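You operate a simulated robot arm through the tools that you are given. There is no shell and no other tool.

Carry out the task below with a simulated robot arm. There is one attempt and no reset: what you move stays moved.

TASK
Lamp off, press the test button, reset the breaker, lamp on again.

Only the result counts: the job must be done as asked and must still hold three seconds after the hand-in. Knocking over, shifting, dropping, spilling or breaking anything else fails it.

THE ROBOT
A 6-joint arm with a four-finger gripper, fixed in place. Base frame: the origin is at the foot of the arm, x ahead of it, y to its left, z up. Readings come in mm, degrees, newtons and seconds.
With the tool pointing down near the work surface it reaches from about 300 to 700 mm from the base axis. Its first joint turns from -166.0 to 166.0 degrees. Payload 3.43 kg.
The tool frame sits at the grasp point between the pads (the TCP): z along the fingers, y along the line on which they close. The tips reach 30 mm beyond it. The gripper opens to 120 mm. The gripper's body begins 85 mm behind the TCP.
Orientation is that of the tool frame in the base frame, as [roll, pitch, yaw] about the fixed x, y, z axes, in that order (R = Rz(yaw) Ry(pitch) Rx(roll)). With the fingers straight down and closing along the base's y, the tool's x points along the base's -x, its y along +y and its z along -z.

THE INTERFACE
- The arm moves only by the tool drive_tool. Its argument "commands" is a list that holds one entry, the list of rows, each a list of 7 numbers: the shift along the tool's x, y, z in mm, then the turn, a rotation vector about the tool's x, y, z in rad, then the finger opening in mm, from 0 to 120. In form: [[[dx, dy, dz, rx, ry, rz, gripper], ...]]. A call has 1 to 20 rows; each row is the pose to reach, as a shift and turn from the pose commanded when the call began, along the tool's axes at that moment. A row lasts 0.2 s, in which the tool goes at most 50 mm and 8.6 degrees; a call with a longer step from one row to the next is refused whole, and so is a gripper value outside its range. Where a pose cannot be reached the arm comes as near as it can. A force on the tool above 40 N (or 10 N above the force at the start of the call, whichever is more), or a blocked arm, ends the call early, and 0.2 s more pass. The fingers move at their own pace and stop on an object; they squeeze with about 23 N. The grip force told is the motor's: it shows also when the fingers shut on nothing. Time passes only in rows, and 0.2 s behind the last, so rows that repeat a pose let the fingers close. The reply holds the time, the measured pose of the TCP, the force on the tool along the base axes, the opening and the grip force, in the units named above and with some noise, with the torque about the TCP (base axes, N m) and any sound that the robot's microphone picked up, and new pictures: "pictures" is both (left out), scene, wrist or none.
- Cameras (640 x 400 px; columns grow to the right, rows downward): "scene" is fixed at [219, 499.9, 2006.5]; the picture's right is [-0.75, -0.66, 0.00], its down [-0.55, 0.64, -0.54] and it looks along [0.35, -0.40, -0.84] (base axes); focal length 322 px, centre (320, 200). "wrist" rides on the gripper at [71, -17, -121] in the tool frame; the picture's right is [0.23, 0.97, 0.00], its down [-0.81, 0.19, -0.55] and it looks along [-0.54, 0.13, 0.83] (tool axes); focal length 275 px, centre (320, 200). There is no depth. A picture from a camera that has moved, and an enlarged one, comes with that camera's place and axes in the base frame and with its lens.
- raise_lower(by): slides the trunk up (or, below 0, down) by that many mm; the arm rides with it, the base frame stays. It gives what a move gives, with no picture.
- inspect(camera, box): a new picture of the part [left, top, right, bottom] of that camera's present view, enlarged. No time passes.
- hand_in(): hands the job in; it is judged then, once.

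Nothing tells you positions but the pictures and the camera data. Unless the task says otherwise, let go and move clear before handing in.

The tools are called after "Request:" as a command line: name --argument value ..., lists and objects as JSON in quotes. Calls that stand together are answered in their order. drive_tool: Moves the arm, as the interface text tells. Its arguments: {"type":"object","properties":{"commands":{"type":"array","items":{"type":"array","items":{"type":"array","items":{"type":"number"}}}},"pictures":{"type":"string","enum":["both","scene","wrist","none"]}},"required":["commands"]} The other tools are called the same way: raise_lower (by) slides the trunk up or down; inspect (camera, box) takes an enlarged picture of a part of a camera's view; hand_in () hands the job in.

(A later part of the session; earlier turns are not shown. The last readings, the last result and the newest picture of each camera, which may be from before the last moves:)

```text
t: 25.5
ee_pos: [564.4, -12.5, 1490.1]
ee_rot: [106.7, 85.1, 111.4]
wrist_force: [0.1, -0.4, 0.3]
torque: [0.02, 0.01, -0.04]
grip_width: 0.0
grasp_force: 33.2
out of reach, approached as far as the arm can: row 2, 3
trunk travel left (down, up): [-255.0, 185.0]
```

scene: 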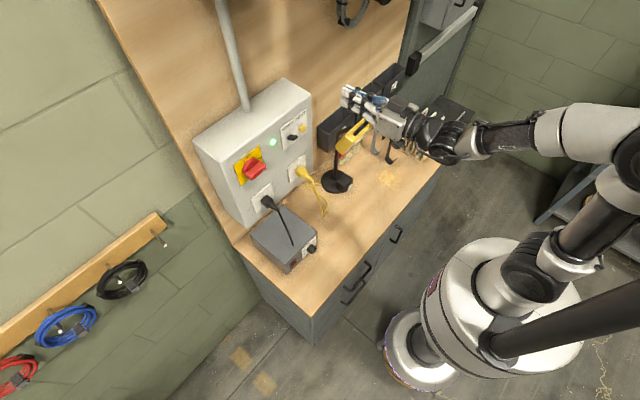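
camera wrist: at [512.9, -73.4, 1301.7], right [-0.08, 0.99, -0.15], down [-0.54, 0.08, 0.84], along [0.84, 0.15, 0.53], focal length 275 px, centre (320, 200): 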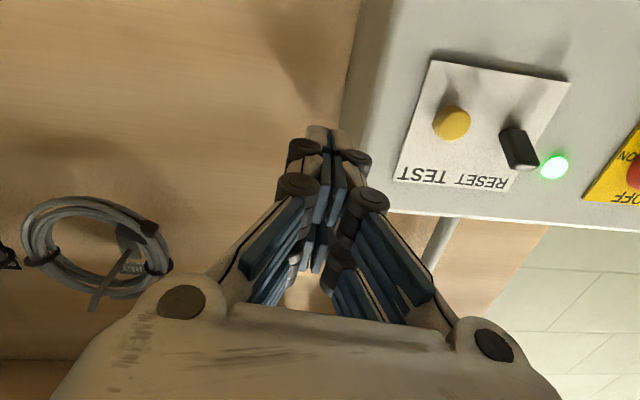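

The arm is still held back in y, so I'll look at the arm posture to work out which joint is limiting.

Request:
inspect --camera "scene" --box '[330, 60, 640, 260]'

Request:
inspect --camera "scene" --box '[440, 80, 640, 380]'

```text
2.00 times, centred on (485, 160) of scene
camera zoom: at [219.0, 499.9, 2006.5], right [-0.75, -0.66, 0.0], down [-0.55, 0.64, -0.54], along [0.35, -0.4, -0.84], focal length 644 px, centre (-10, 280)
```

zoom: 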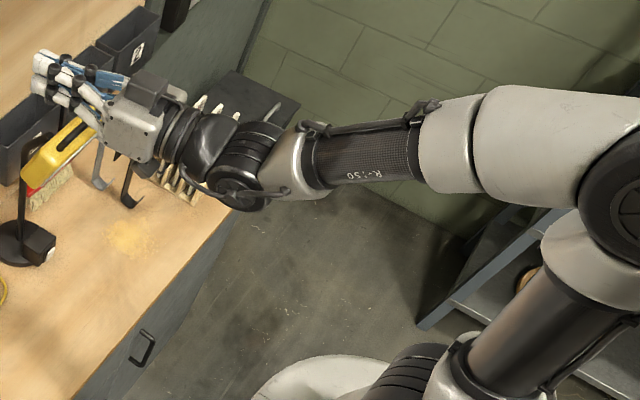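

```text
1.33 times, centred on (540, 230) of scene
camera zoom: at [219.0, 499.9, 2006.5], right [-0.75, -0.66, 0.0], down [-0.55, 0.64, -0.54], along [0.35, -0.4, -0.84], focal length 429 px, centre (27, 160)
```

zoom: 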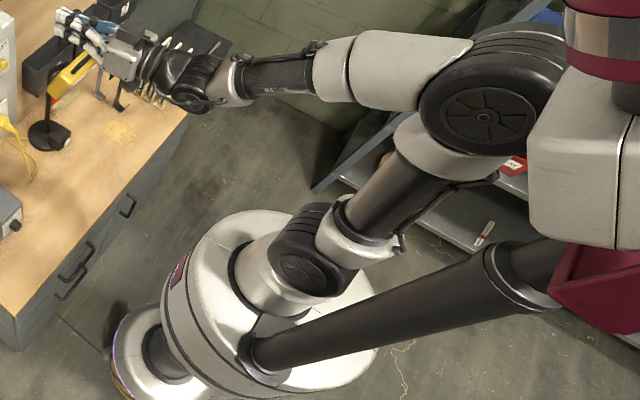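

It looks like the wrist is nearly lined up with the forearm in this level pose (a wrist singularity). I'll tip the tool down about 25° and square its heading to move away from that, then lower the trunk a little more.

Request:
drive_tool --commands '[[[0, 0, 0, 0.0247, 0.1021, -0.0154, 0], [0, 0, 0, 0.0494, 0.2042, -0.0308, 0], [0, 0, 0, 0.074, 0.3063, -0.0461, 0], [0, 0, 0, 0.0987, 0.4084, -0.0615, 0], [0, 0, 0, 0.0987, 0.4084, -0.0615, 0]]]' --pictures "none"

```text
t: 26.7
ee_pos: [564.6, -8.9, 1486.7]
ee_rot: [178.5, 66.2, 178.9]
wrist_force: [-0.3, 0.4, -0.2]
torque: [0.0, 0.02, 0.01]
grip_width: 0.0
grasp_force: 33.2
trunk travel left (down, up): [-255.0, 185.0]
```

That worked cleanly: the tool now points 24° below level with a true heading. I'll lower the trunk 80 mm and then go to a standoff in front of TEST.

Request:
raise_lower --by -80

Request:
drive_tool --commands '[[[-8, 12, 14, 0, 0, 0, 0], [4, 24, 28, 0, 0, 0, 0], [16, 36, 42, 0, 0, 0, 0], [26, 47, 58, 0, 0, 0, 0], [26, 47, 58, 0, 0, 0, 0]]]'

Request:
inspect --camera "scene" --box '[260, 85, 380, 175]'

```text
t: 27.8
ee_pos: [566.4, -8.8, 1405.7]
ee_rot: [178.6, 66.3, 178.8]
wrist_force: [-0.2, -0.2, 0.4]
torque: [-0.02, 0.0, 0.01]
grip_width: 0.1
grasp_force: 33.1
trunk travel left (down, up): [-175.0, 265.0]
```

```text
t: 29.0
ee_pos: [595.3, 4.5, 1347.0]
ee_rot: [175.6, 62.8, 178.7]
wrist_force: [-0.6, 0.5, 0.1]
torque: [0.03, -0.02, 0.01]
grip_width: 0.0
grasp_force: 33.4
out of reach, approached as far as the arm can: row 2, 3, 4
trunk travel left (down, up): [-175.0, 265.0]
camera wrist: at [455.3, -16.4, 1336.9], right [-0.15, 0.97, -0.17], down [-0.13, 0.15, 0.98], along [0.98, 0.17, 0.1], focal length 275 px, centre (320, 200)
```

scene: 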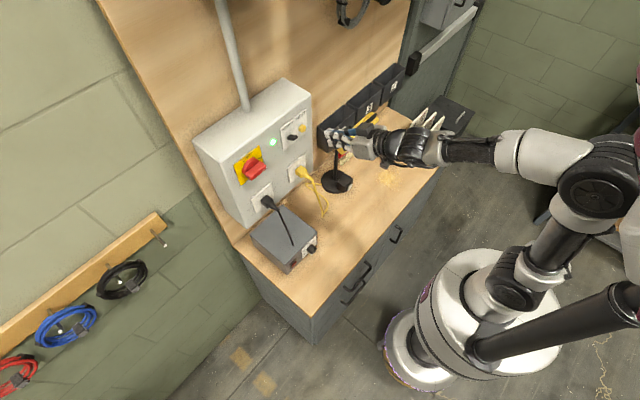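
wrist: 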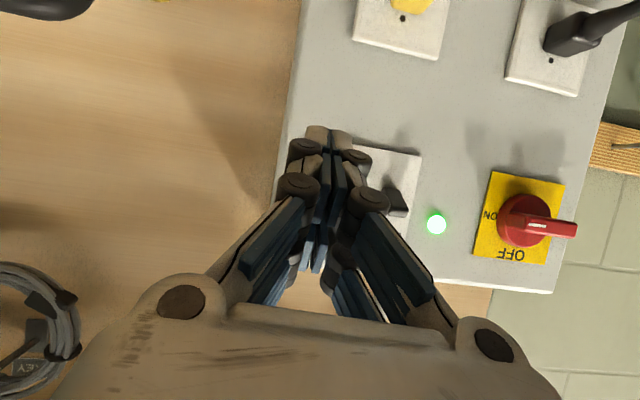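

```text
4.44 times, centred on (320, 130) of scene
camera zoom: at [219.0, 499.9, 2006.5], right [-0.75, -0.66, 0.0], down [-0.55, 0.64, -0.54], along [0.35, -0.4, -0.84], focal length 1430 px, centre (320, 511)
```

zoom: 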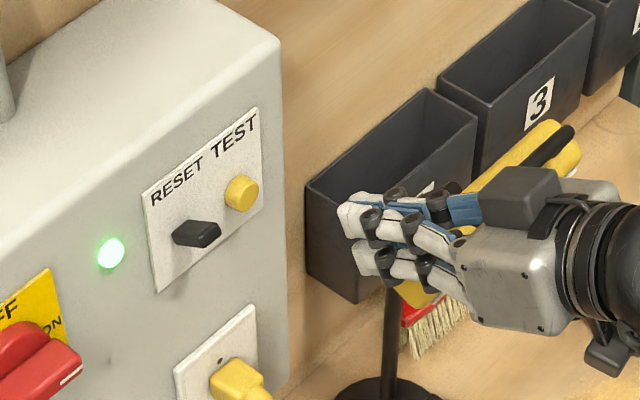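

The tool stopped short in y again, but the last row was not flagged. I'll command the remaining sideways shift on its own and see whether it follows.

Request:
drive_tool --commands '[[[0, 8, 0, 0, 0, 0, 0], [0, 16, 0, 0, 0, 0, 0], [0, 24, 0, 0, 0, 0, 0], [0, 32, 0, 0, 0, 0, 0], [0, 32, 0, 0, 0, 0, 0], [0, 32, 0, 0, 0, 0, 0]]]' --pictures "none"

```text
t: 30.4
ee_pos: [600.0, 11.2, 1335.8]
ee_rot: [175.0, 62.4, 178.6]
wrist_force: [0.4, 0.6, -0.1]
torque: [0.0, 0.06, 0.0]
grip_width: 0.0
grasp_force: 33.4
out of reach, approached as far as the arm can: row 1, 2, 3, 4
trunk travel left (down, up): [-175.0, 265.0]
```

The blocked direction is mainly sideways with the tool pointing straight ahead, and the arm tends to give way in heading. I'll let the tool turn about 11° toward +y, which should bring the tips into line with the TEST button without moving the wrist sideways.

Request:
drive_tool --commands '[[[-1.7, 5.9, -1.1, -0.044, 0.002, -0.023, 0], [-3.4, 11.8, -2.2, -0.088, 0.004, -0.046, 0], [-5.1, 17.6, -3.3, -0.133, 0.006, -0.069, 0], [-6.8, 23.5, -4.4, -0.177, 0.008, -0.092, 0], [-6.8, 23.5, -4.4, -0.177, 0.008, -0.092, 0]]]'

```text
t: 31.6
ee_pos: [606.5, 95.6, 1367.8]
ee_rot: [-179.8, 65.9, -168.1]
wrist_force: [-0.2, -0.6, -0.4]
torque: [-0.01, 0.0, 0.02]
grip_width: 0.1
grasp_force: 33.8
out of reach, approached as far as the arm can: row 1, 2, 3
trunk travel left (down, up): [-175.0, 265.0]
camera wrist: at [473.1, 52.1, 1350.4], right [-0.29, 0.93, -0.21], down [-0.21, 0.16, 0.97], along [0.94, 0.32, 0.15], focal length 275 px, centre (320, 200)
```

scene: 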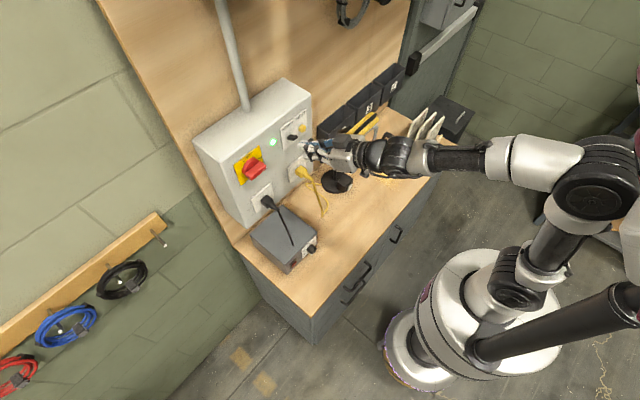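
wrist: 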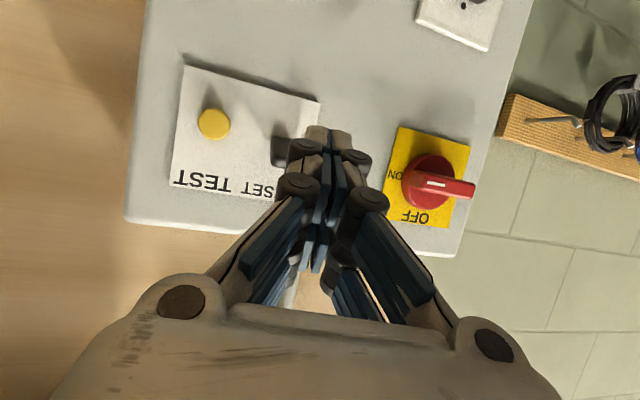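

The arm came through: the tool is now at y≈96, about 30 mm in front of the RESET toggle, and nothing has been touched. I'll shift right to the TEST column and straighten the heading in the same move, keeping about 27 mm off the panel.

Request:
drive_tool --commands '[[[2, -12, 0, 0.038, 0, 0.017, 0], [4, -24, 2, 0.076, 0, 0.034, 0], [6, -36, 4, 0.114, 0, 0.051, 0], [8, -48, 8, 0.152, 0, 0.068, 0], [10, -60.2, 11.3, 0.19, 0, 0.085, 0], [10, -60.2, 11.3, 0.19, 0, 0.085, 0]]]'

Request:
inspect --camera "scene" --box '[260, 85, 380, 175]'

```text
t: 33.0
ee_pos: [615.0, 6.0, 1336.4]
ee_rot: [176.9, 62.4, -179.4]
wrist_force: [-0.2, 0.4, 0.7]
torque: [0.03, -0.04, 0.01]
grip_width: 0.0
grasp_force: 33.7
out of reach, approached as far as the arm can: row 2, 3, 4, 5
trunk travel left (down, up): [-175.0, 265.0]
camera wrist: at [474.6, -17.3, 1325.7], right [-0.16, 0.97, -0.18], down [-0.13, 0.16, 0.98], along [0.98, 0.18, 0.1], focal length 275 px, centre (320, 200)
```

scene: 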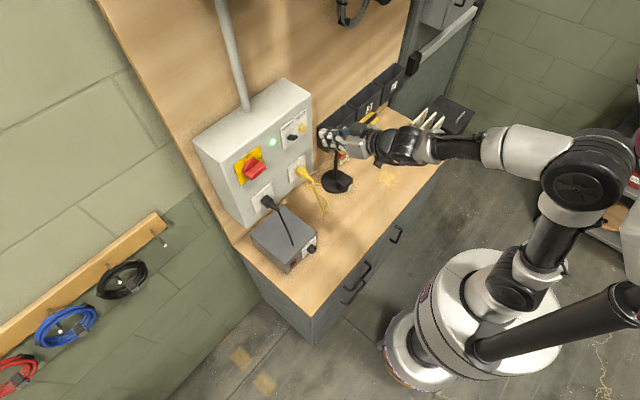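
wrist: 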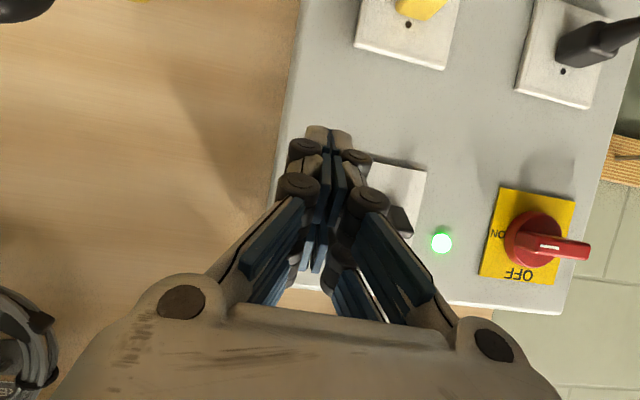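

```text
4.44 times, centred on (320, 130) of scene
camera zoom: at [219.0, 499.9, 2006.5], right [-0.75, -0.66, 0.0], down [-0.55, 0.64, -0.54], along [0.35, -0.4, -0.84], focal length 1430 px, centre (320, 511)
```

zoom: 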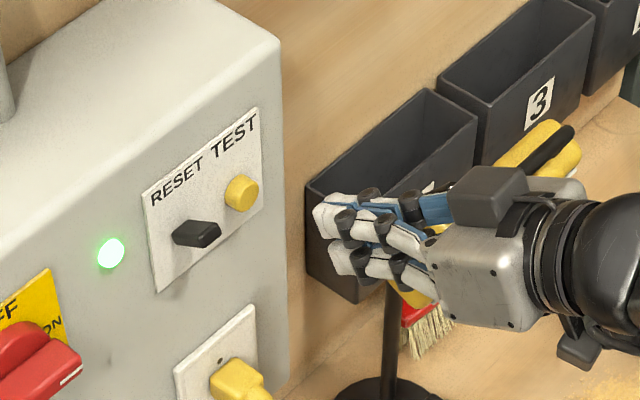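

The arm reaches this pose only with the tool swung a bit left, and the solver also drifts in roll. That suggests the tool-roll joint is at its end stop. I'll roll the tool +90° about its own axis, which doesn't matter for pressing, to free it up.

Request:
drive_tool --commands '[[[0, 0, 0, 0, 0, 0.143, 0], [0, 0, 0, 0, 0, 0.286, 0], [0, 0, 0, 0, 0, 0.428, 0], [0, 0, 0, 0, 0, 0.571, 0], [0, 0, 0, 0, 0, 0.714, 0], [0, 0, 0, 0, 0, 0.857, 0], [0, 0, 0, 0, 0, 1.0, 0], [0, 0, 0, 0, 0, 1.143, 0], [0, 0, 0, 0, 0, 1.285, 0], [0, 0, 0, 0, 0, 1.428, 0], [0, 0, 0, 0, 0, 1.571, 0], [0, 0, 0, 0, 0, 1.571, 0]]]'

Request:
inspect --camera "scene" --box '[260, 85, 380, 175]'

```text
t: 35.6
ee_pos: [624.5, 0.8, 1366.5]
ee_rot: [114.8, -0.8, 91.3]
wrist_force: [0.6, 0.4, -0.4]
torque: [-0.02, -0.01, 0.03]
grip_width: 0.1
grasp_force: 34.0
out of reach, approached as far as the arm can: row 1, 2, 3, 4, 5, 6, 7, 8, 9, 10, 11, 12
trunk travel left (down, up): [-175.0, 265.0]
camera wrist: at [506.6, 71.7, 1402.0], right [0.4, 0.23, 0.89], down [-0.4, -0.82, 0.4], along [0.82, -0.52, -0.24], focal length 275 px, centre (320, 200)
```

scene: 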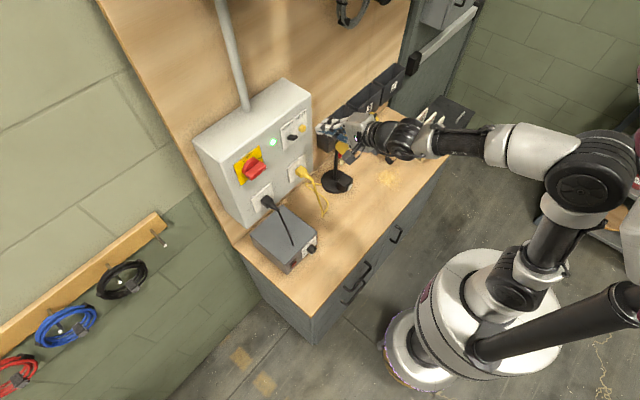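
wrist: 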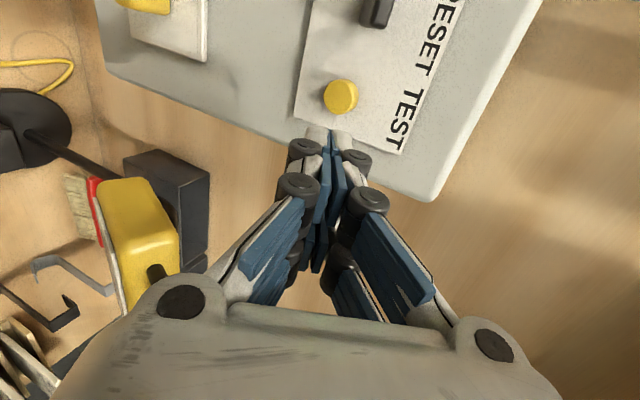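

```text
4.44 times, centred on (320, 130) of scene
camera zoom: at [219.0, 499.9, 2006.5], right [-0.75, -0.66, 0.0], down [-0.55, 0.64, -0.54], along [0.35, -0.4, -0.84], focal length 1430 px, centre (320, 511)
```

zoom: 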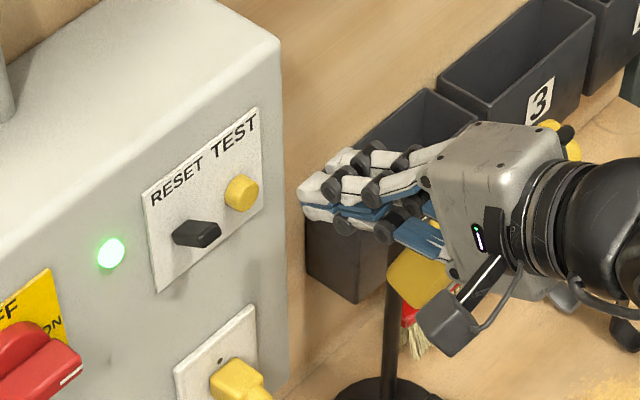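

Rolling wasn't the cause. The picture shows the forearm nearly in line with the tool (both about 20–25° down), so the wrist is near-singular here. I'll back away, pitch the tool further down, then drop the trunk fully so the forearm comes from below and the wrist has room.

Request:
drive_tool --commands '[[[0, 0, -25, 0, 0, 0, 0], [0, 16, -45, 0.08, 0, 0, 0], [0, 33, -65, 0.17, 0, 0, 0], [0, 50, -80, 0.26, 0, 0, 0], [0, 66.8, -95.6, 0.35, 0, 0, 0], [0, 66.8, -95.6, 0.35, 0, 0, 0]]]' --pictures "scene"

```text
t: 37.0
ee_pos: [559.1, 60.7, 1445.1]
ee_rot: [133.6, 1.3, 88.5]
wrist_force: [0.2, 0.2, 0.2]
torque: [0.0, 0.01, -0.03]
grip_width: 0.1
grasp_force: 33.7
out of reach, approached as far as the arm can: row 1, 2, 4, 5, 6
trunk travel left (down, up): [-175.0, 265.0]
```

scene: 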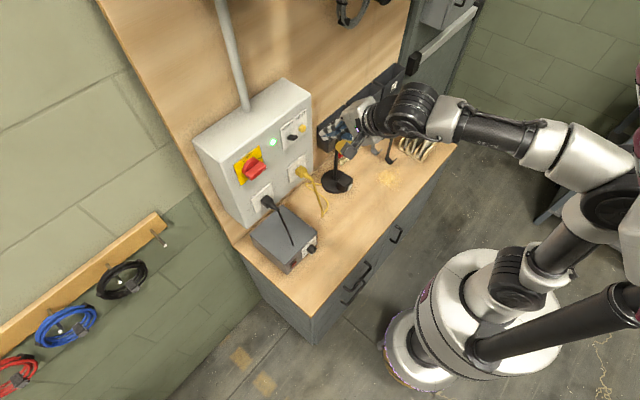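

The tool is now well back (x≈559) and pitched 44° down. Lowering the trunk fully (-175 mm) is clear of everything at this x.

Request:
raise_lower --by -175

Request:
drive_tool --commands '[[[0, 20, -20, 0, 0, 0, 0], [0, 40, -40, 0, 0, 0, 0], [0, 60, -60, 0, 0, 0, 0], [0, 80, -80, 0, 0, 0, 0], [0, 80, -80, 0, 0, 0, 0]]]' --pictures "scene"

```text
t: 39.0
ee_pos: [558.4, 61.7, 1271.3]
ee_rot: [133.6, 1.2, 88.5]
wrist_force: [0.7, -0.1, 0.8]
torque: [0.02, -0.04, -0.02]
grip_width: 0.0
grasp_force: 33.1
trunk travel left (down, up): [0.0, 440.0]
```

```text
t: 40.2
ee_pos: [551.1, 77.8, 1381.0]
ee_rot: [133.2, 1.9, 87.7]
wrist_force: [0.3, -0.8, 0.0]
torque: [0.0, -0.02, 0.01]
grip_width: 0.0
grasp_force: 33.5
out of reach, approached as far as the arm can: row 2, 3, 4, 5
trunk travel left (down, up): [0.0, 440.0]
```

scene: 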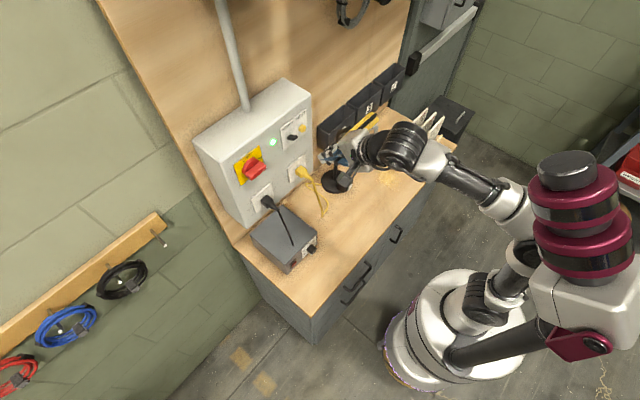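

I now think the forearm-roll joint is at its stop, which allows only headings to the right of the arm's own plane. So I'll use that: approach TEST with the tool turned about 12° to the right and pitched about 28° down, stopping roughly 30 mm short.

Request:
drive_tool --commands '[[[-5.7, 6, 13.7, -0.0525, -0.0238, 0.0252, 0], [-11.4, 12, 27.3, -0.105, -0.0475, 0.0504, 0], [-17, 18, 41, -0.1574, -0.0713, 0.0755, 0], [-22.7, 24, 54.6, -0.2099, -0.095, 0.1007, 0], [-28.4, 29.9, 68.3, -0.2624, -0.1188, 0.1259, 0], [-28.4, 29.9, 68.3, -0.2624, -0.1188, 0.1259, 0]]]'

Request:
inspect --camera "scene" --box '[260, 85, 380, 175]'

```text
t: 41.6
ee_pos: [619.5, 45.9, 1355.2]
ee_rot: [118.4, -0.6, 78.7]
wrist_force: [-0.9, -0.7, -0.1]
torque: [0.02, -0.01, -0.02]
grip_width: 0.3
grasp_force: 33.8
trunk travel left (down, up): [0.0, 440.0]
camera wrist: at [520.8, 140.4, 1397.3], right [0.5, 0.13, 0.86], down [-0.55, -0.72, 0.42], along [0.67, -0.68, -0.29], focal length 275 px, centre (320, 200)
```

scene: 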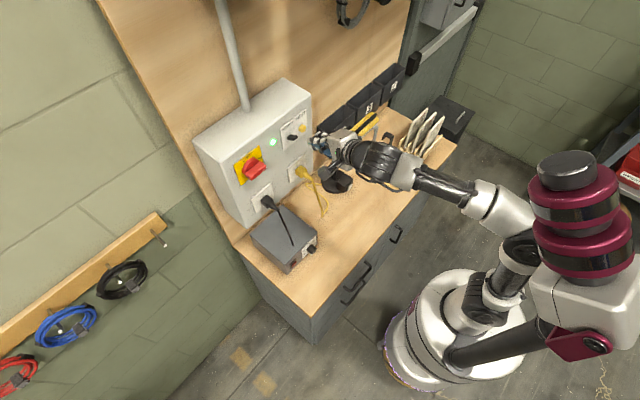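
wrist: 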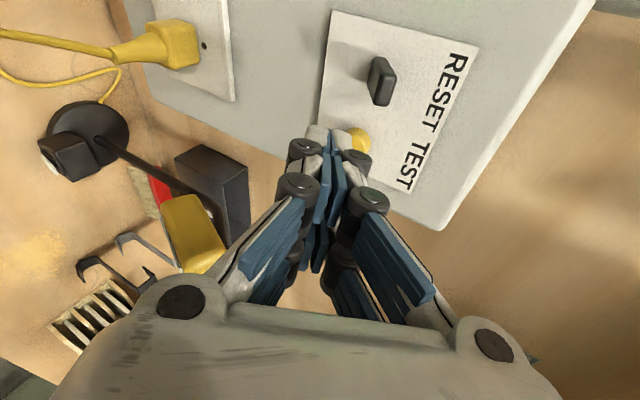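

```text
4.44 times, centred on (320, 130) of scene
camera zoom: at [219.0, 499.9, 2006.5], right [-0.75, -0.66, 0.0], down [-0.55, 0.64, -0.54], along [0.35, -0.4, -0.84], focal length 1430 px, centre (320, 511)
```

zoom: 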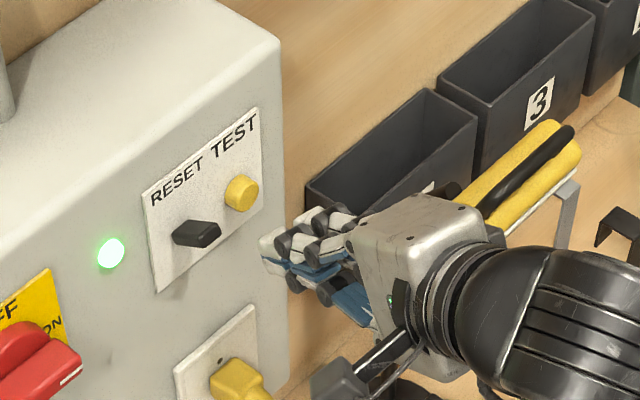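

The tool is now exactly where commanded, with no limit flagged. I'll check the fine alignment with the TEST button from both cameras before pressing.

Request:
inspect --camera "scene" --box '[290, 110, 350, 155]'

Request:
inspect --camera "wrist" --box '[280, 90, 400, 190]'

```text
8.89 times, centred on (320, 132) of scene
camera zoom: at [219.0, 499.9, 2006.5], right [-0.75, -0.66, 0.0], down [-0.55, 0.64, -0.54], along [0.35, -0.4, -0.84], focal length 2860 px, centre (320, 800)
```

zoom: 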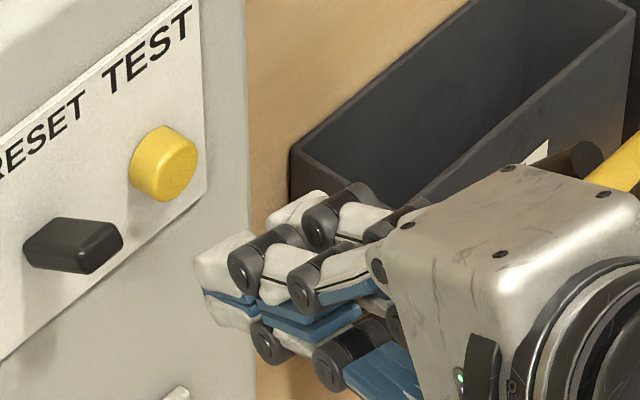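

```text
4.00 times, centred on (340, 140) of wrist
camera zoom: at [520.8, 140.4, 1397.3], right [0.5, 0.13, 0.86], down [-0.55, -0.72, 0.42], along [0.67, -0.68, -0.29], focal length 1101 px, centre (240, 440)
```

zoom: 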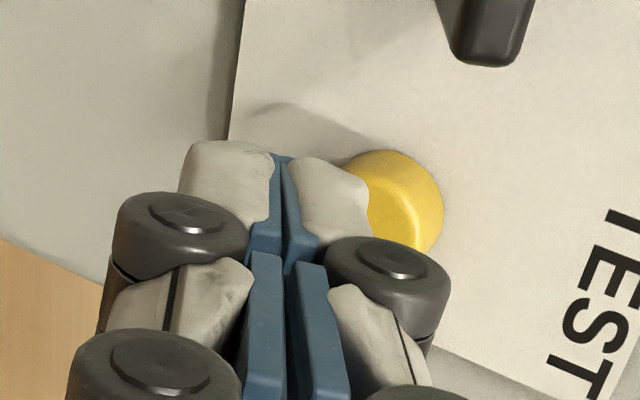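

The closed tips line up with TEST to within a few millimetres; I'll trim 5 mm to the right and close most of the gap.

Request:
drive_tool --commands '[[[-0.2, 3.9, 6.4, 0, 0, 0, 0], [-0.4, 7.7, 12.9, 0, 0, 0, 0], [-0.6, 11.6, 19.3, 0, 0, 0, 0], [-0.6, 11.6, 19.3, 0, 0, 0, 0]]]'

Request:
inspect --camera "scene" --box '[280, 105, 340, 150]'

Request:
inspect --camera "wrist" --box '[280, 90, 400, 190]'

```text
t: 42.6
ee_pos: [642.7, 42.0, 1356.4]
ee_rot: [118.5, -0.6, 78.7]
wrist_force: [1.0, -0.3, 0.4]
torque: [0.01, 0.01, 0.02]
grip_width: 0.1
grasp_force: 33.8
trunk travel left (down, up): [0.0, 440.0]
camera wrist: at [543.5, 135.8, 1398.2], right [0.5, 0.13, 0.86], down [-0.55, -0.72, 0.42], along [0.67, -0.68, -0.29], focal length 275 px, centre (320, 200)
```

scene: 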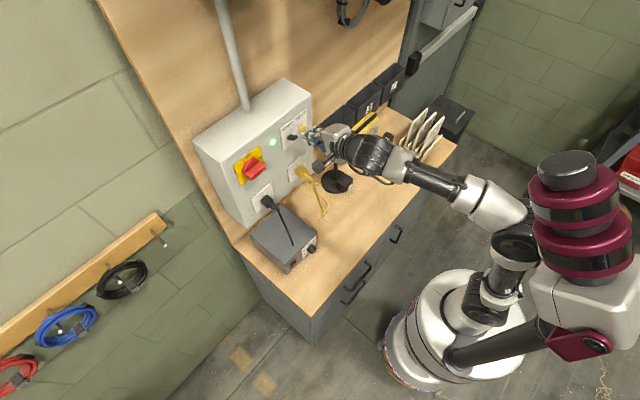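
wrist: 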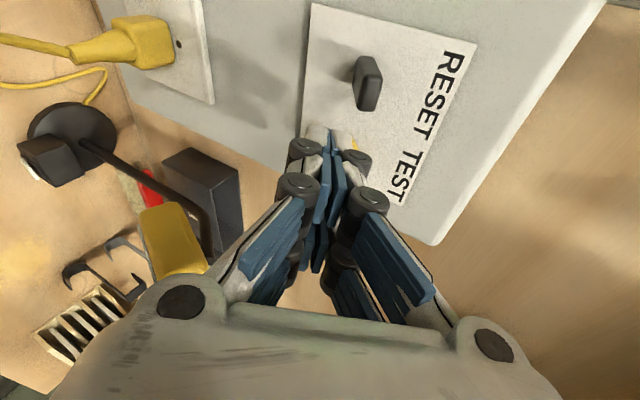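

```text
8.89 times, centred on (310, 128) of scene
camera zoom: at [219.0, 499.9, 2006.5], right [-0.75, -0.66, 0.0], down [-0.55, 0.64, -0.54], along [0.35, -0.4, -0.84], focal length 2860 px, centre (409, 844)
```

zoom: 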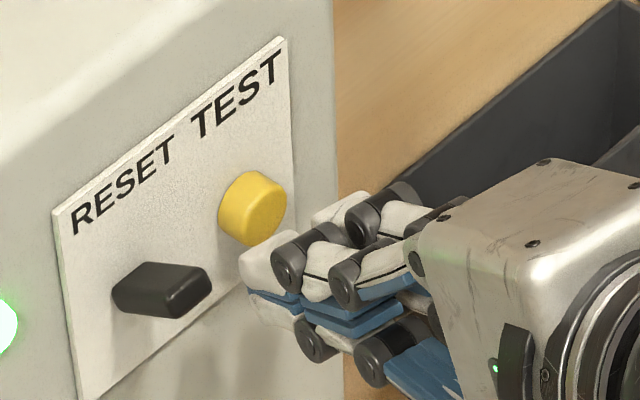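

```text
4.00 times, centred on (340, 140) of wrist
camera zoom: at [543.5, 135.8, 1398.2], right [0.5, 0.13, 0.86], down [-0.55, -0.72, 0.42], along [0.67, -0.68, -0.29], focal length 1101 px, centre (240, 440)
```

zoom: 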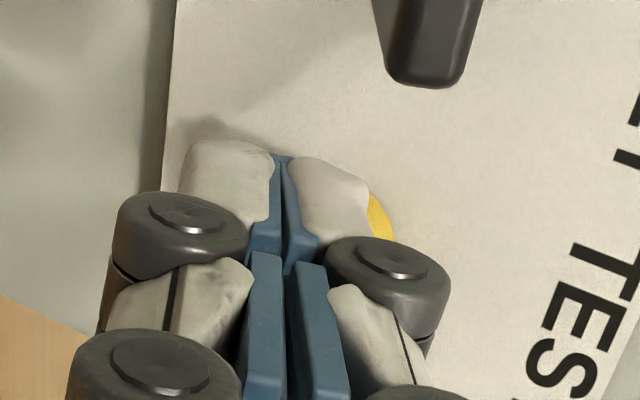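

The visible finger row sits slightly left of and below the button centre, so I'll trim (−6 mm in y, +5 mm in z) and advance 6 mm.

Request:
drive_tool --commands '[[[-5.8, 5.0, -1.4, 0, 0, 0, 0], [-5.4, 5.9, 0.3, 0, 0, 0, 0], [-5.0, 6.9, 2.1, 0, 0, 0, 0], [-4.6, 7.8, 3.8, 0, 0, 0, 0], [-4.6, 7.8, 3.8, 0, 0, 0, 0]]]' --pictures "none"

Request:
inspect --camera "scene" --box '[280, 105, 340, 150]'

```text
t: 43.8
ee_pos: [649.0, 34.7, 1360.2]
ee_rot: [118.4, -0.6, 78.8]
wrist_force: [1.4, 0.0, 0.0]
torque: [0.0, 0.0, 0.05]
grip_width: 0.1
grasp_force: 32.9
trunk travel left (down, up): [0.0, 440.0]
```

```text
8.89 times, centred on (310, 128) of scene
camera zoom: at [219.0, 499.9, 2006.5], right [-0.75, -0.66, 0.0], down [-0.55, 0.64, -0.54], along [0.35, -0.4, -0.84], focal length 2860 px, centre (409, 844)
```

zoom: 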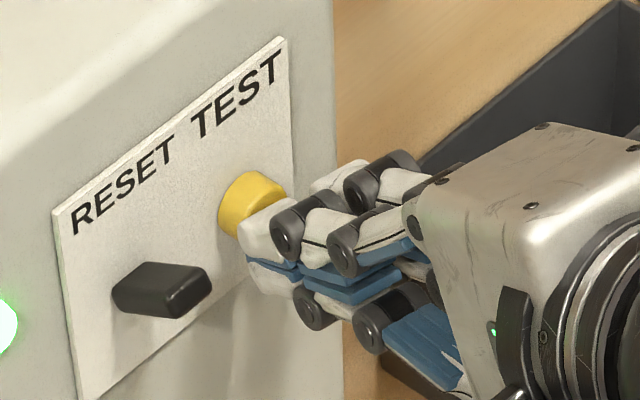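

The fingertip is right in front of the button. Now I press forward in small steps.

Request:
drive_tool --commands '[[[0.3, 0.7, 1.3, 0, 0, 0, 0], [0.6, 1.4, 2.6, 0, 0, 0, 0], [0.9, 2.1, 3.9, 0, 0, 0, 0], [1.2, 2.8, 5.2, 0, 0, 0, 0], [1.4, 3.3, 6.0, 0, 0, 0, 0]]]' --pictures "scene"

Request:
inspect --camera "scene" --box '[260, 105, 340, 165]'

```text
t: 45.0
ee_pos: [656.1, 37.0, 1362.0]
ee_rot: [118.5, -0.6, 78.7]
wrist_force: [-0.1, -0.3, -0.6]
torque: [-0.02, -0.04, 0.0]
grip_width: 0.0
grasp_force: 33.8
trunk travel left (down, up): [0.0, 440.0]
```

scene: 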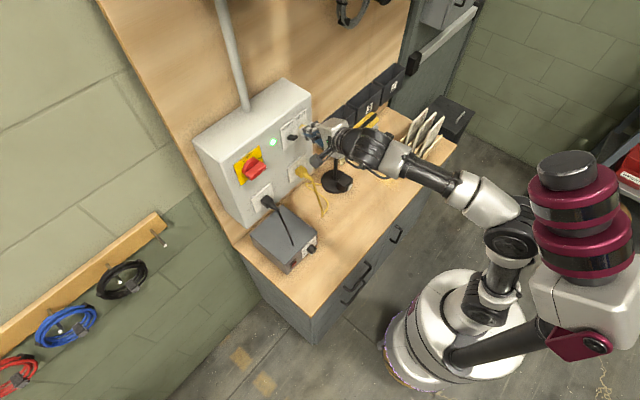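

```text
6.67 times, centred on (300, 135) of scene
camera zoom: at [219.0, 499.9, 2006.5], right [-0.75, -0.66, 0.0], down [-0.55, 0.64, -0.54], along [0.35, -0.4, -0.84], focal length 2145 px, centre (453, 633)
```

zoom: 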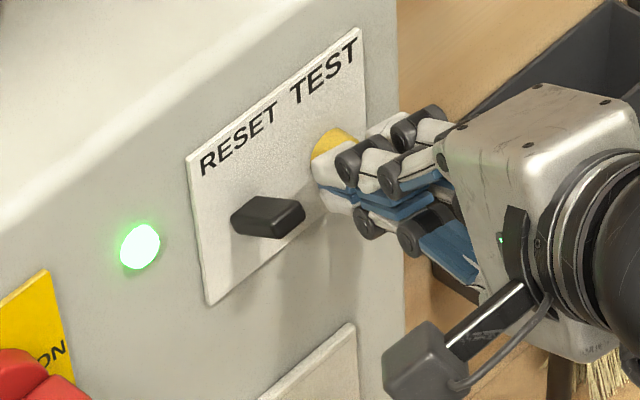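

There's no contact force yet, so I'll keep going gently.

Request:
drive_tool --commands '[[[0.2, 0.5, 0.9, 0, 0, 0, 0], [0.4, 0.9, 1.7, 0, 0, 0, 0], [0.6, 1.4, 2.6, 0, 0, 0, 0], [0.8, 1.9, 3.5, 0, 0, 0, 0]]]' --pictures "none"

Request:
inspect --camera "scene" --box '[260, 105, 340, 165]'

```text
t: 46.0
ee_pos: [658.6, 37.3, 1360.6]
ee_rot: [118.4, -0.6, 78.8]
wrist_force: [-1.2, -0.1, 0.4]
torque: [0.02, -0.04, 0.0]
grip_width: 0.0
grasp_force: 33.5
trunk travel left (down, up): [0.0, 440.0]
```

```text
6.67 times, centred on (300, 135) of scene
camera zoom: at [219.0, 499.9, 2006.5], right [-0.75, -0.66, 0.0], down [-0.55, 0.64, -0.54], along [0.35, -0.4, -0.84], focal length 2145 px, centre (453, 633)
```

zoom: 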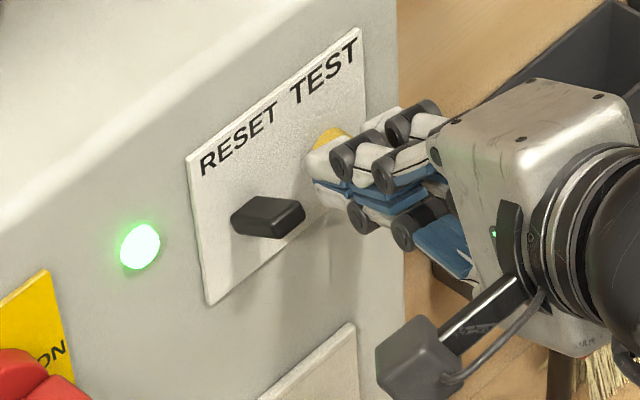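

A light contact force is just showing. I'll continue pressing a little at a time.

Request:
drive_tool --commands '[[[0.2, 0.5, 0.9, 0, 0, 0, 0], [0.4, 0.9, 1.7, 0, 0, 0, 0], [0.6, 1.4, 2.6, 0, 0, 0, 0], [0.6, 1.4, 2.6, 0, 0, 0, 0]]]' --pictures "none"

Request:
inspect --camera "scene" --box '[260, 105, 340, 165]'

```text
t: 47.0
ee_pos: [662.6, 35.3, 1361.7]
ee_rot: [118.5, -0.5, 78.7]
wrist_force: [-2.2, 0.8, 1.8]
torque: [0.0, 0.02, 0.01]
grip_width: 0.0
grasp_force: 33.4
trunk travel left (down, up): [0.0, 440.0]
heard: click
```

```text
6.67 times, centred on (300, 135) of scene
camera zoom: at [219.0, 499.9, 2006.5], right [-0.75, -0.66, 0.0], down [-0.55, 0.64, -0.54], along [0.35, -0.4, -0.84], focal length 2145 px, centre (453, 633)
```

zoom: 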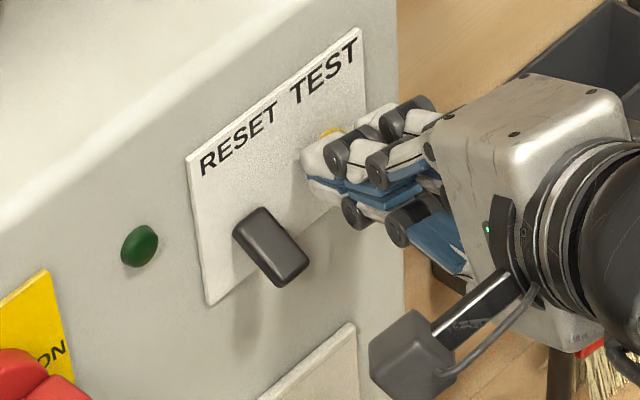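

Click: the breaker tripped. The green light is off and the toggle has dropped (tip now near (669, 87, 1334)). I'll back off and move to just below and in front of the toggle, ready to push it up from underneath.

Request:
drive_tool --commands '[[[-2.4, -5.7, -10.7, 0, 0, 0, 0], [-7.3, -17.2, -32, 0, 0, 0, 0], [11.5, -33.8, -27.3, 0, 0, 0, 0], [30.3, -50.5, -22.6, 0, 0, 0, 0], [49.1, -67.1, -17.9, 0, 0, 0, 0], [49.1, -67.1, -17.9, 0, 0, 0, 0]]]'

Request:
inspect --camera "scene" --box '[260, 105, 340, 165]'

Request:
inspect --camera "wrist" --box '[280, 60, 440, 190]'

```text
t: 48.4
ee_pos: [626.4, 94.2, 1311.1]
ee_rot: [118.5, -0.7, 78.9]
wrist_force: [0.3, -0.1, -0.2]
torque: [0.02, 0.01, -0.03]
grip_width: 0.1
grasp_force: 33.4
trunk travel left (down, up): [0.0, 440.0]
camera wrist: at [527.7, 187.1, 1354.0], right [0.5, 0.13, 0.86], down [-0.55, -0.72, 0.42], along [0.67, -0.68, -0.29], focal length 275 px, centre (320, 200)
```

scene: 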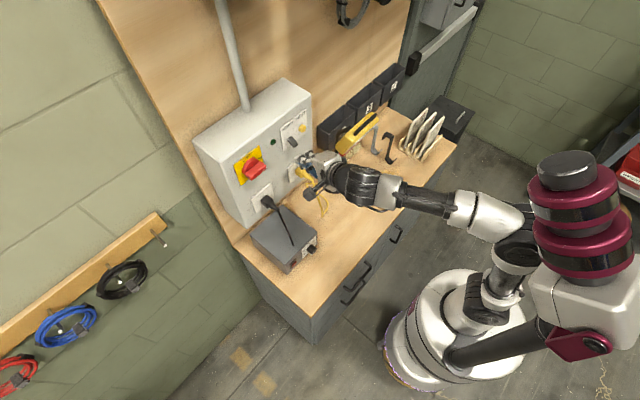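
wrist: 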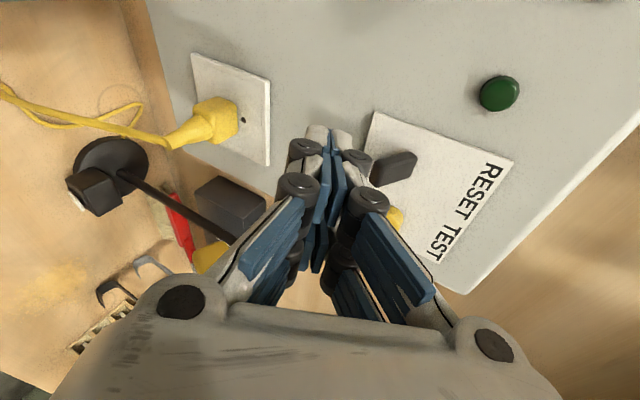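

```text
6.67 times, centred on (300, 135) of scene
camera zoom: at [219.0, 499.9, 2006.5], right [-0.75, -0.66, 0.0], down [-0.55, 0.64, -0.54], along [0.35, -0.4, -0.84], focal length 2145 px, centre (453, 633)
```

zoom: 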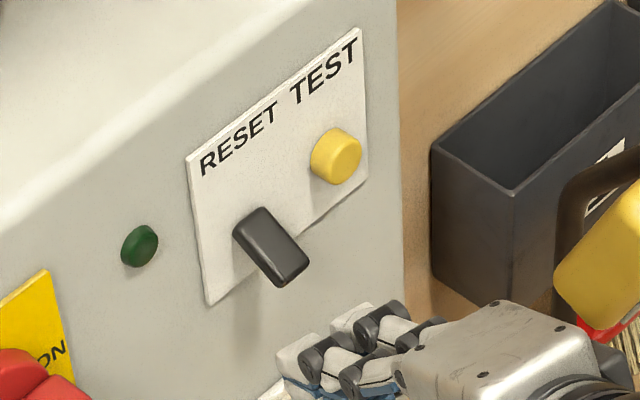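

```text
3.08 times, centred on (360, 125) of wrist
camera zoom: at [527.7, 187.1, 1354.0], right [0.5, 0.13, 0.86], down [-0.55, -0.72, 0.42], along [0.67, -0.68, -0.29], focal length 847 px, centre (197, 431)
```

zoom: 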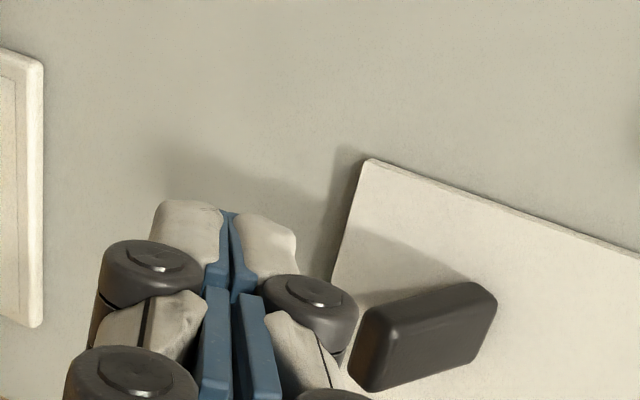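

The toggle tip is near (669, 87, 1329), and the finger knuckle rollers stick up above the fingertips. I'll drop 14 mm more so nothing touches, then slide forward under the toggle.

Request:
drive_tool --commands '[[[-0.2, -12.3, 6.7, 0, 0, 0, 0], [1.4, -8.6, 13.6, 0, 0, 0, 0], [3.0, -4.9, 20.5, 0, 0, 0, 0], [4.6, -1.1, 27.4, 0, 0, 0, 0], [4.6, -1.1, 27.4, 0, 0, 0, 0]]]'

Request:
inspect --camera "scene" --box '[260, 105, 340, 165]'

Request:
inspect --camera "wrist" --box '[280, 60, 440, 190]'

```text
t: 49.6
ee_pos: [652.2, 93.9, 1298.4]
ee_rot: [118.5, -0.6, 78.6]
wrist_force: [0.0, -0.3, -0.9]
torque: [0.04, 0.02, 0.01]
grip_width: 0.1
grasp_force: 32.8
trunk travel left (down, up): [0.0, 440.0]
camera wrist: at [551.6, 187.8, 1340.0], right [0.5, 0.13, 0.86], down [-0.55, -0.72, 0.42], along [0.67, -0.68, -0.29], focal length 275 px, centre (320, 200)
```

scene: 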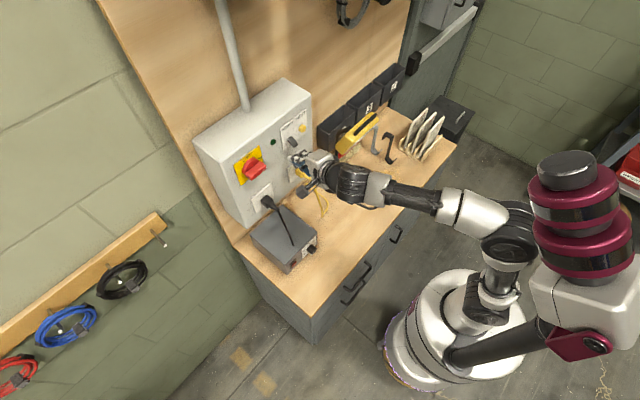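
wrist: 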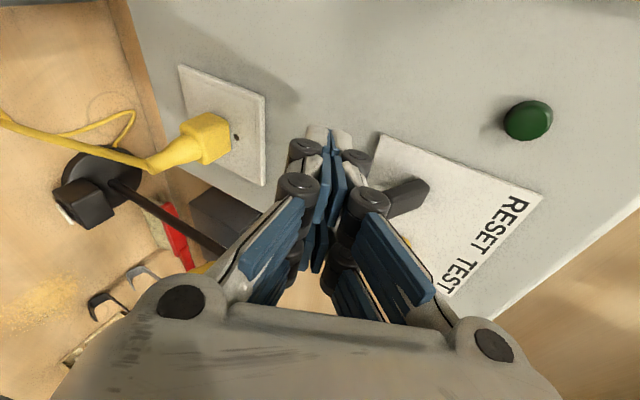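

```text
6.67 times, centred on (300, 135) of scene
camera zoom: at [219.0, 499.9, 2006.5], right [-0.75, -0.66, 0.0], down [-0.55, 0.64, -0.54], along [0.35, -0.4, -0.84], focal length 2145 px, centre (453, 633)
```

zoom: 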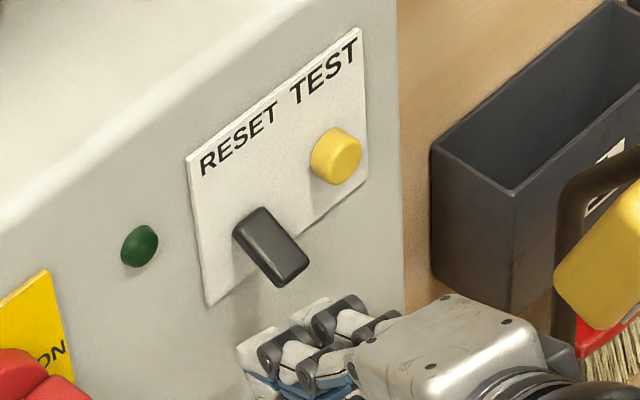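

```text
3.08 times, centred on (360, 125) of wrist
camera zoom: at [551.6, 187.8, 1340.0], right [0.5, 0.13, 0.86], down [-0.55, -0.72, 0.42], along [0.67, -0.68, -0.29], focal length 847 px, centre (197, 431)
```

zoom: 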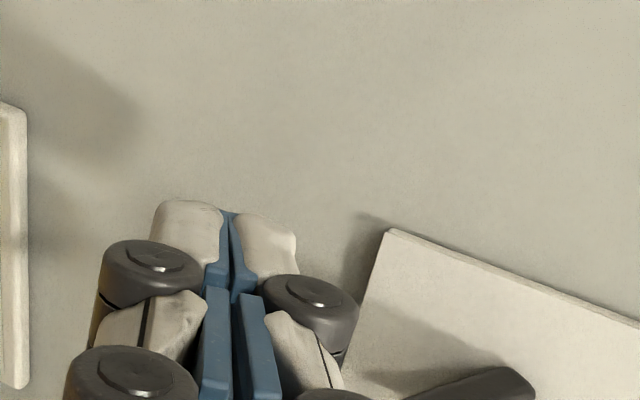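

The fingers are directly under the toggle (about 10 mm below its tip). Now I raise them slowly to lift it, watching the force.

Request:
drive_tool --commands '[[[0, 3.5, -1.9, 0, 0, 0, 0], [0.1, 7.0, -3.8, 0, 0, 0, 0], [0.1, 10.6, -5.7, 0, 0, 0, 0], [0.2, 14.1, -7.6, 0, 0, 0, 0], [0.2, 17.6, -9.5, 0, 0, 0, 0]]]' --pictures "none"

Request:
inspect --camera "scene" --box '[260, 105, 340, 165]'

```text
t: 50.8
ee_pos: [650.0, 94.0, 1319.5]
ee_rot: [118.6, -0.6, 78.6]
wrist_force: [0.8, 0.4, 0.3]
torque: [0.02, -0.02, 0.03]
grip_width: 0.1
grasp_force: 33.1
trunk travel left (down, up): [0.0, 440.0]
```

```text
6.67 times, centred on (300, 135) of scene
camera zoom: at [219.0, 499.9, 2006.5], right [-0.75, -0.66, 0.0], down [-0.55, 0.64, -0.54], along [0.35, -0.4, -0.84], focal length 2145 px, centre (453, 633)
```

zoom: 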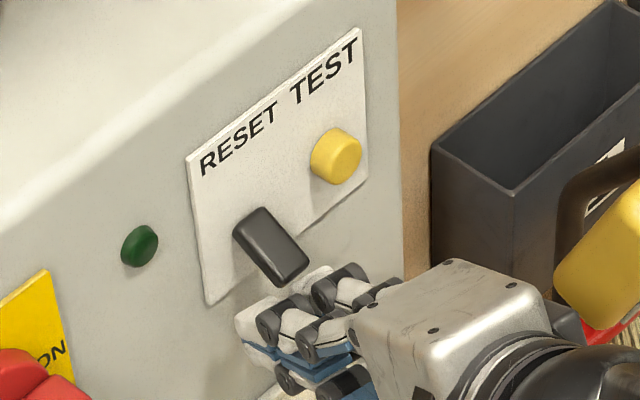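

Request:
drive_tool --commands '[[[0, 1.8, -1.0, 0, 0, 0, 0], [0, 3.5, -1.9, 0, 0, 0, 0], [0.1, 5.3, -2.9, 0, 0, 0, 0], [0.1, 7.0, -3.8, 0, 0, 0, 0], [0.1, 8.8, -4.8, 0, 0, 0, 0]]]' --pictures "none"

Request:
inspect --camera "scene" --box '[260, 105, 340, 165]'

```text
t: 52.0
ee_pos: [648.0, 93.7, 1327.1]
ee_rot: [118.7, -0.6, 78.6]
wrist_force: [-16.0, -0.1, -11.5]
torque: [0.1, 0.22, -0.16]
grip_width: 0.0
grasp_force: 33.0
trunk travel left (down, up): [0.0, 440.0]
```

```text
6.67 times, centred on (300, 135) of scene
camera zoom: at [219.0, 499.9, 2006.5], right [-0.75, -0.66, 0.0], down [-0.55, 0.64, -0.54], along [0.35, -0.4, -0.84], focal length 2145 px, centre (453, 633)
```

zoom: 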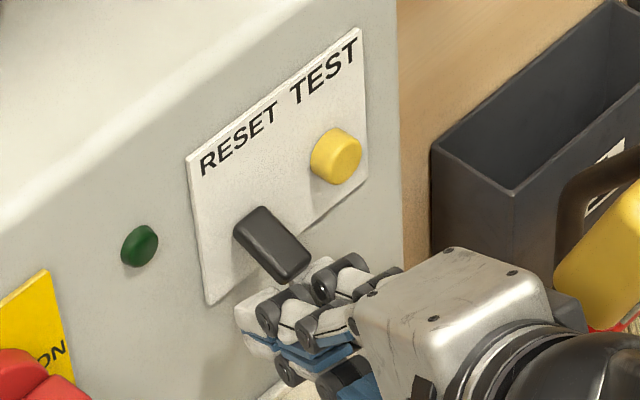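

The toggle is jamming: the contact pushes it mostly inward rather than up (force about 16 N in x). A better way is to grip the toggle by its two sides and lift it along its arc. I'll lower and back off, then roll the fingers back to horizontal and open them.

Request:
drive_tool --commands '[[[-0.1, -8.8, 4.8, 0, 0, 0, 0], [-0.3, -22, 11.9, 0, 0, 0, 0], [-3.5, -30, -3, 0, 0, 0, 0], [-7.2, -38.3, -18.3, 0, 0, 0, 0], [-7.2, -38.3, -18.3, 0, 0, 0, 0]]]' --pictures "none"

Request:
drive_tool --commands '[[[0, 0, 0, -0.0061, 0.0099, -0.1374, 0], [0, 0, 0, -0.0123, 0.0199, -0.2748, 0], [0, 0, 0, -0.0184, 0.0298, -0.4122, 0], [0, 0, 0, -0.0245, 0.0397, -0.5495, 0], [0, 0, 0, -0.0307, 0.0496, -0.6869, 0], [0, 0, 0, -0.0368, 0.0596, -0.8243, 0], [0, 0, 0, -0.0429, 0.0695, -0.9617, 0], [0, 0, 0, -0.0491, 0.0794, -1.0991, 20], [0, 0, 0, -0.0552, 0.0893, -1.2365, 40], [0, 0, 0, -0.0613, 0.0993, -1.3738, 40], [0, 0, 0, -0.0675, 0.1092, -1.5112, 40], [0, 0, 0, -0.0736, 0.1191, -1.6486, 40], [0, 0, 0, -0.0736, 0.1191, -1.6486, 40]]]'

```text
t: 53.2
ee_pos: [615.1, 95.4, 1302.5]
ee_rot: [118.5, -0.7, 78.8]
wrist_force: [0.0, 0.6, 0.5]
torque: [0.01, 0.0, 0.02]
grip_width: 0.0
grasp_force: 33.1
trunk travel left (down, up): [0.0, 440.0]
```

```text
t: 56.0
ee_pos: [615.2, 95.2, 1303.8]
ee_rot: [-179.9, 59.8, 177.3]
wrist_force: [0.3, -0.8, -0.2]
torque: [-0.01, 0.02, 0.01]
grip_width: 40.0
grasp_force: 0.1
trunk travel left (down, up): [0.0, 440.0]
camera wrist: at [472.7, 86.1, 1300.2], right [-0.07, 0.98, -0.2], down [-0.06, 0.2, 0.98], along [1.0, 0.08, 0.05], focal length 275 px, centre (320, 200)
```

scene: 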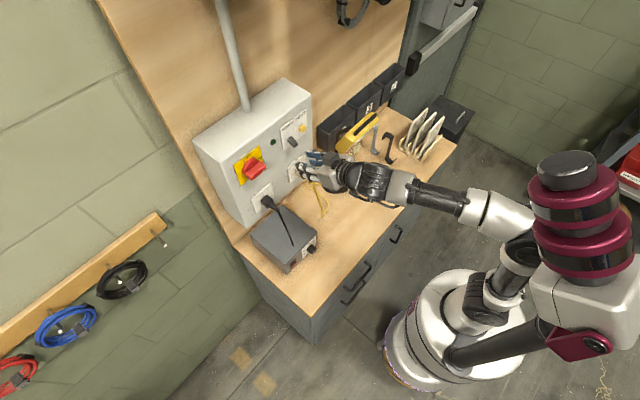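
wrist: 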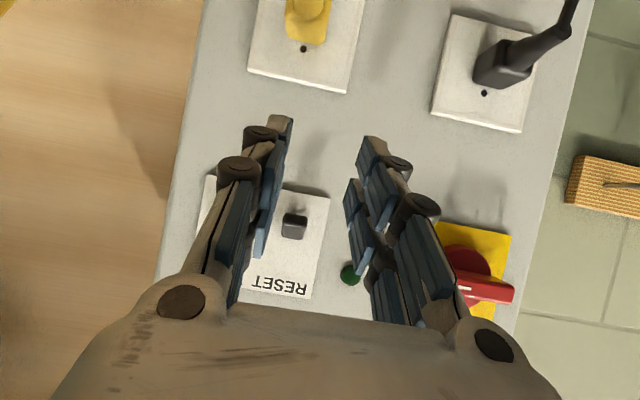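

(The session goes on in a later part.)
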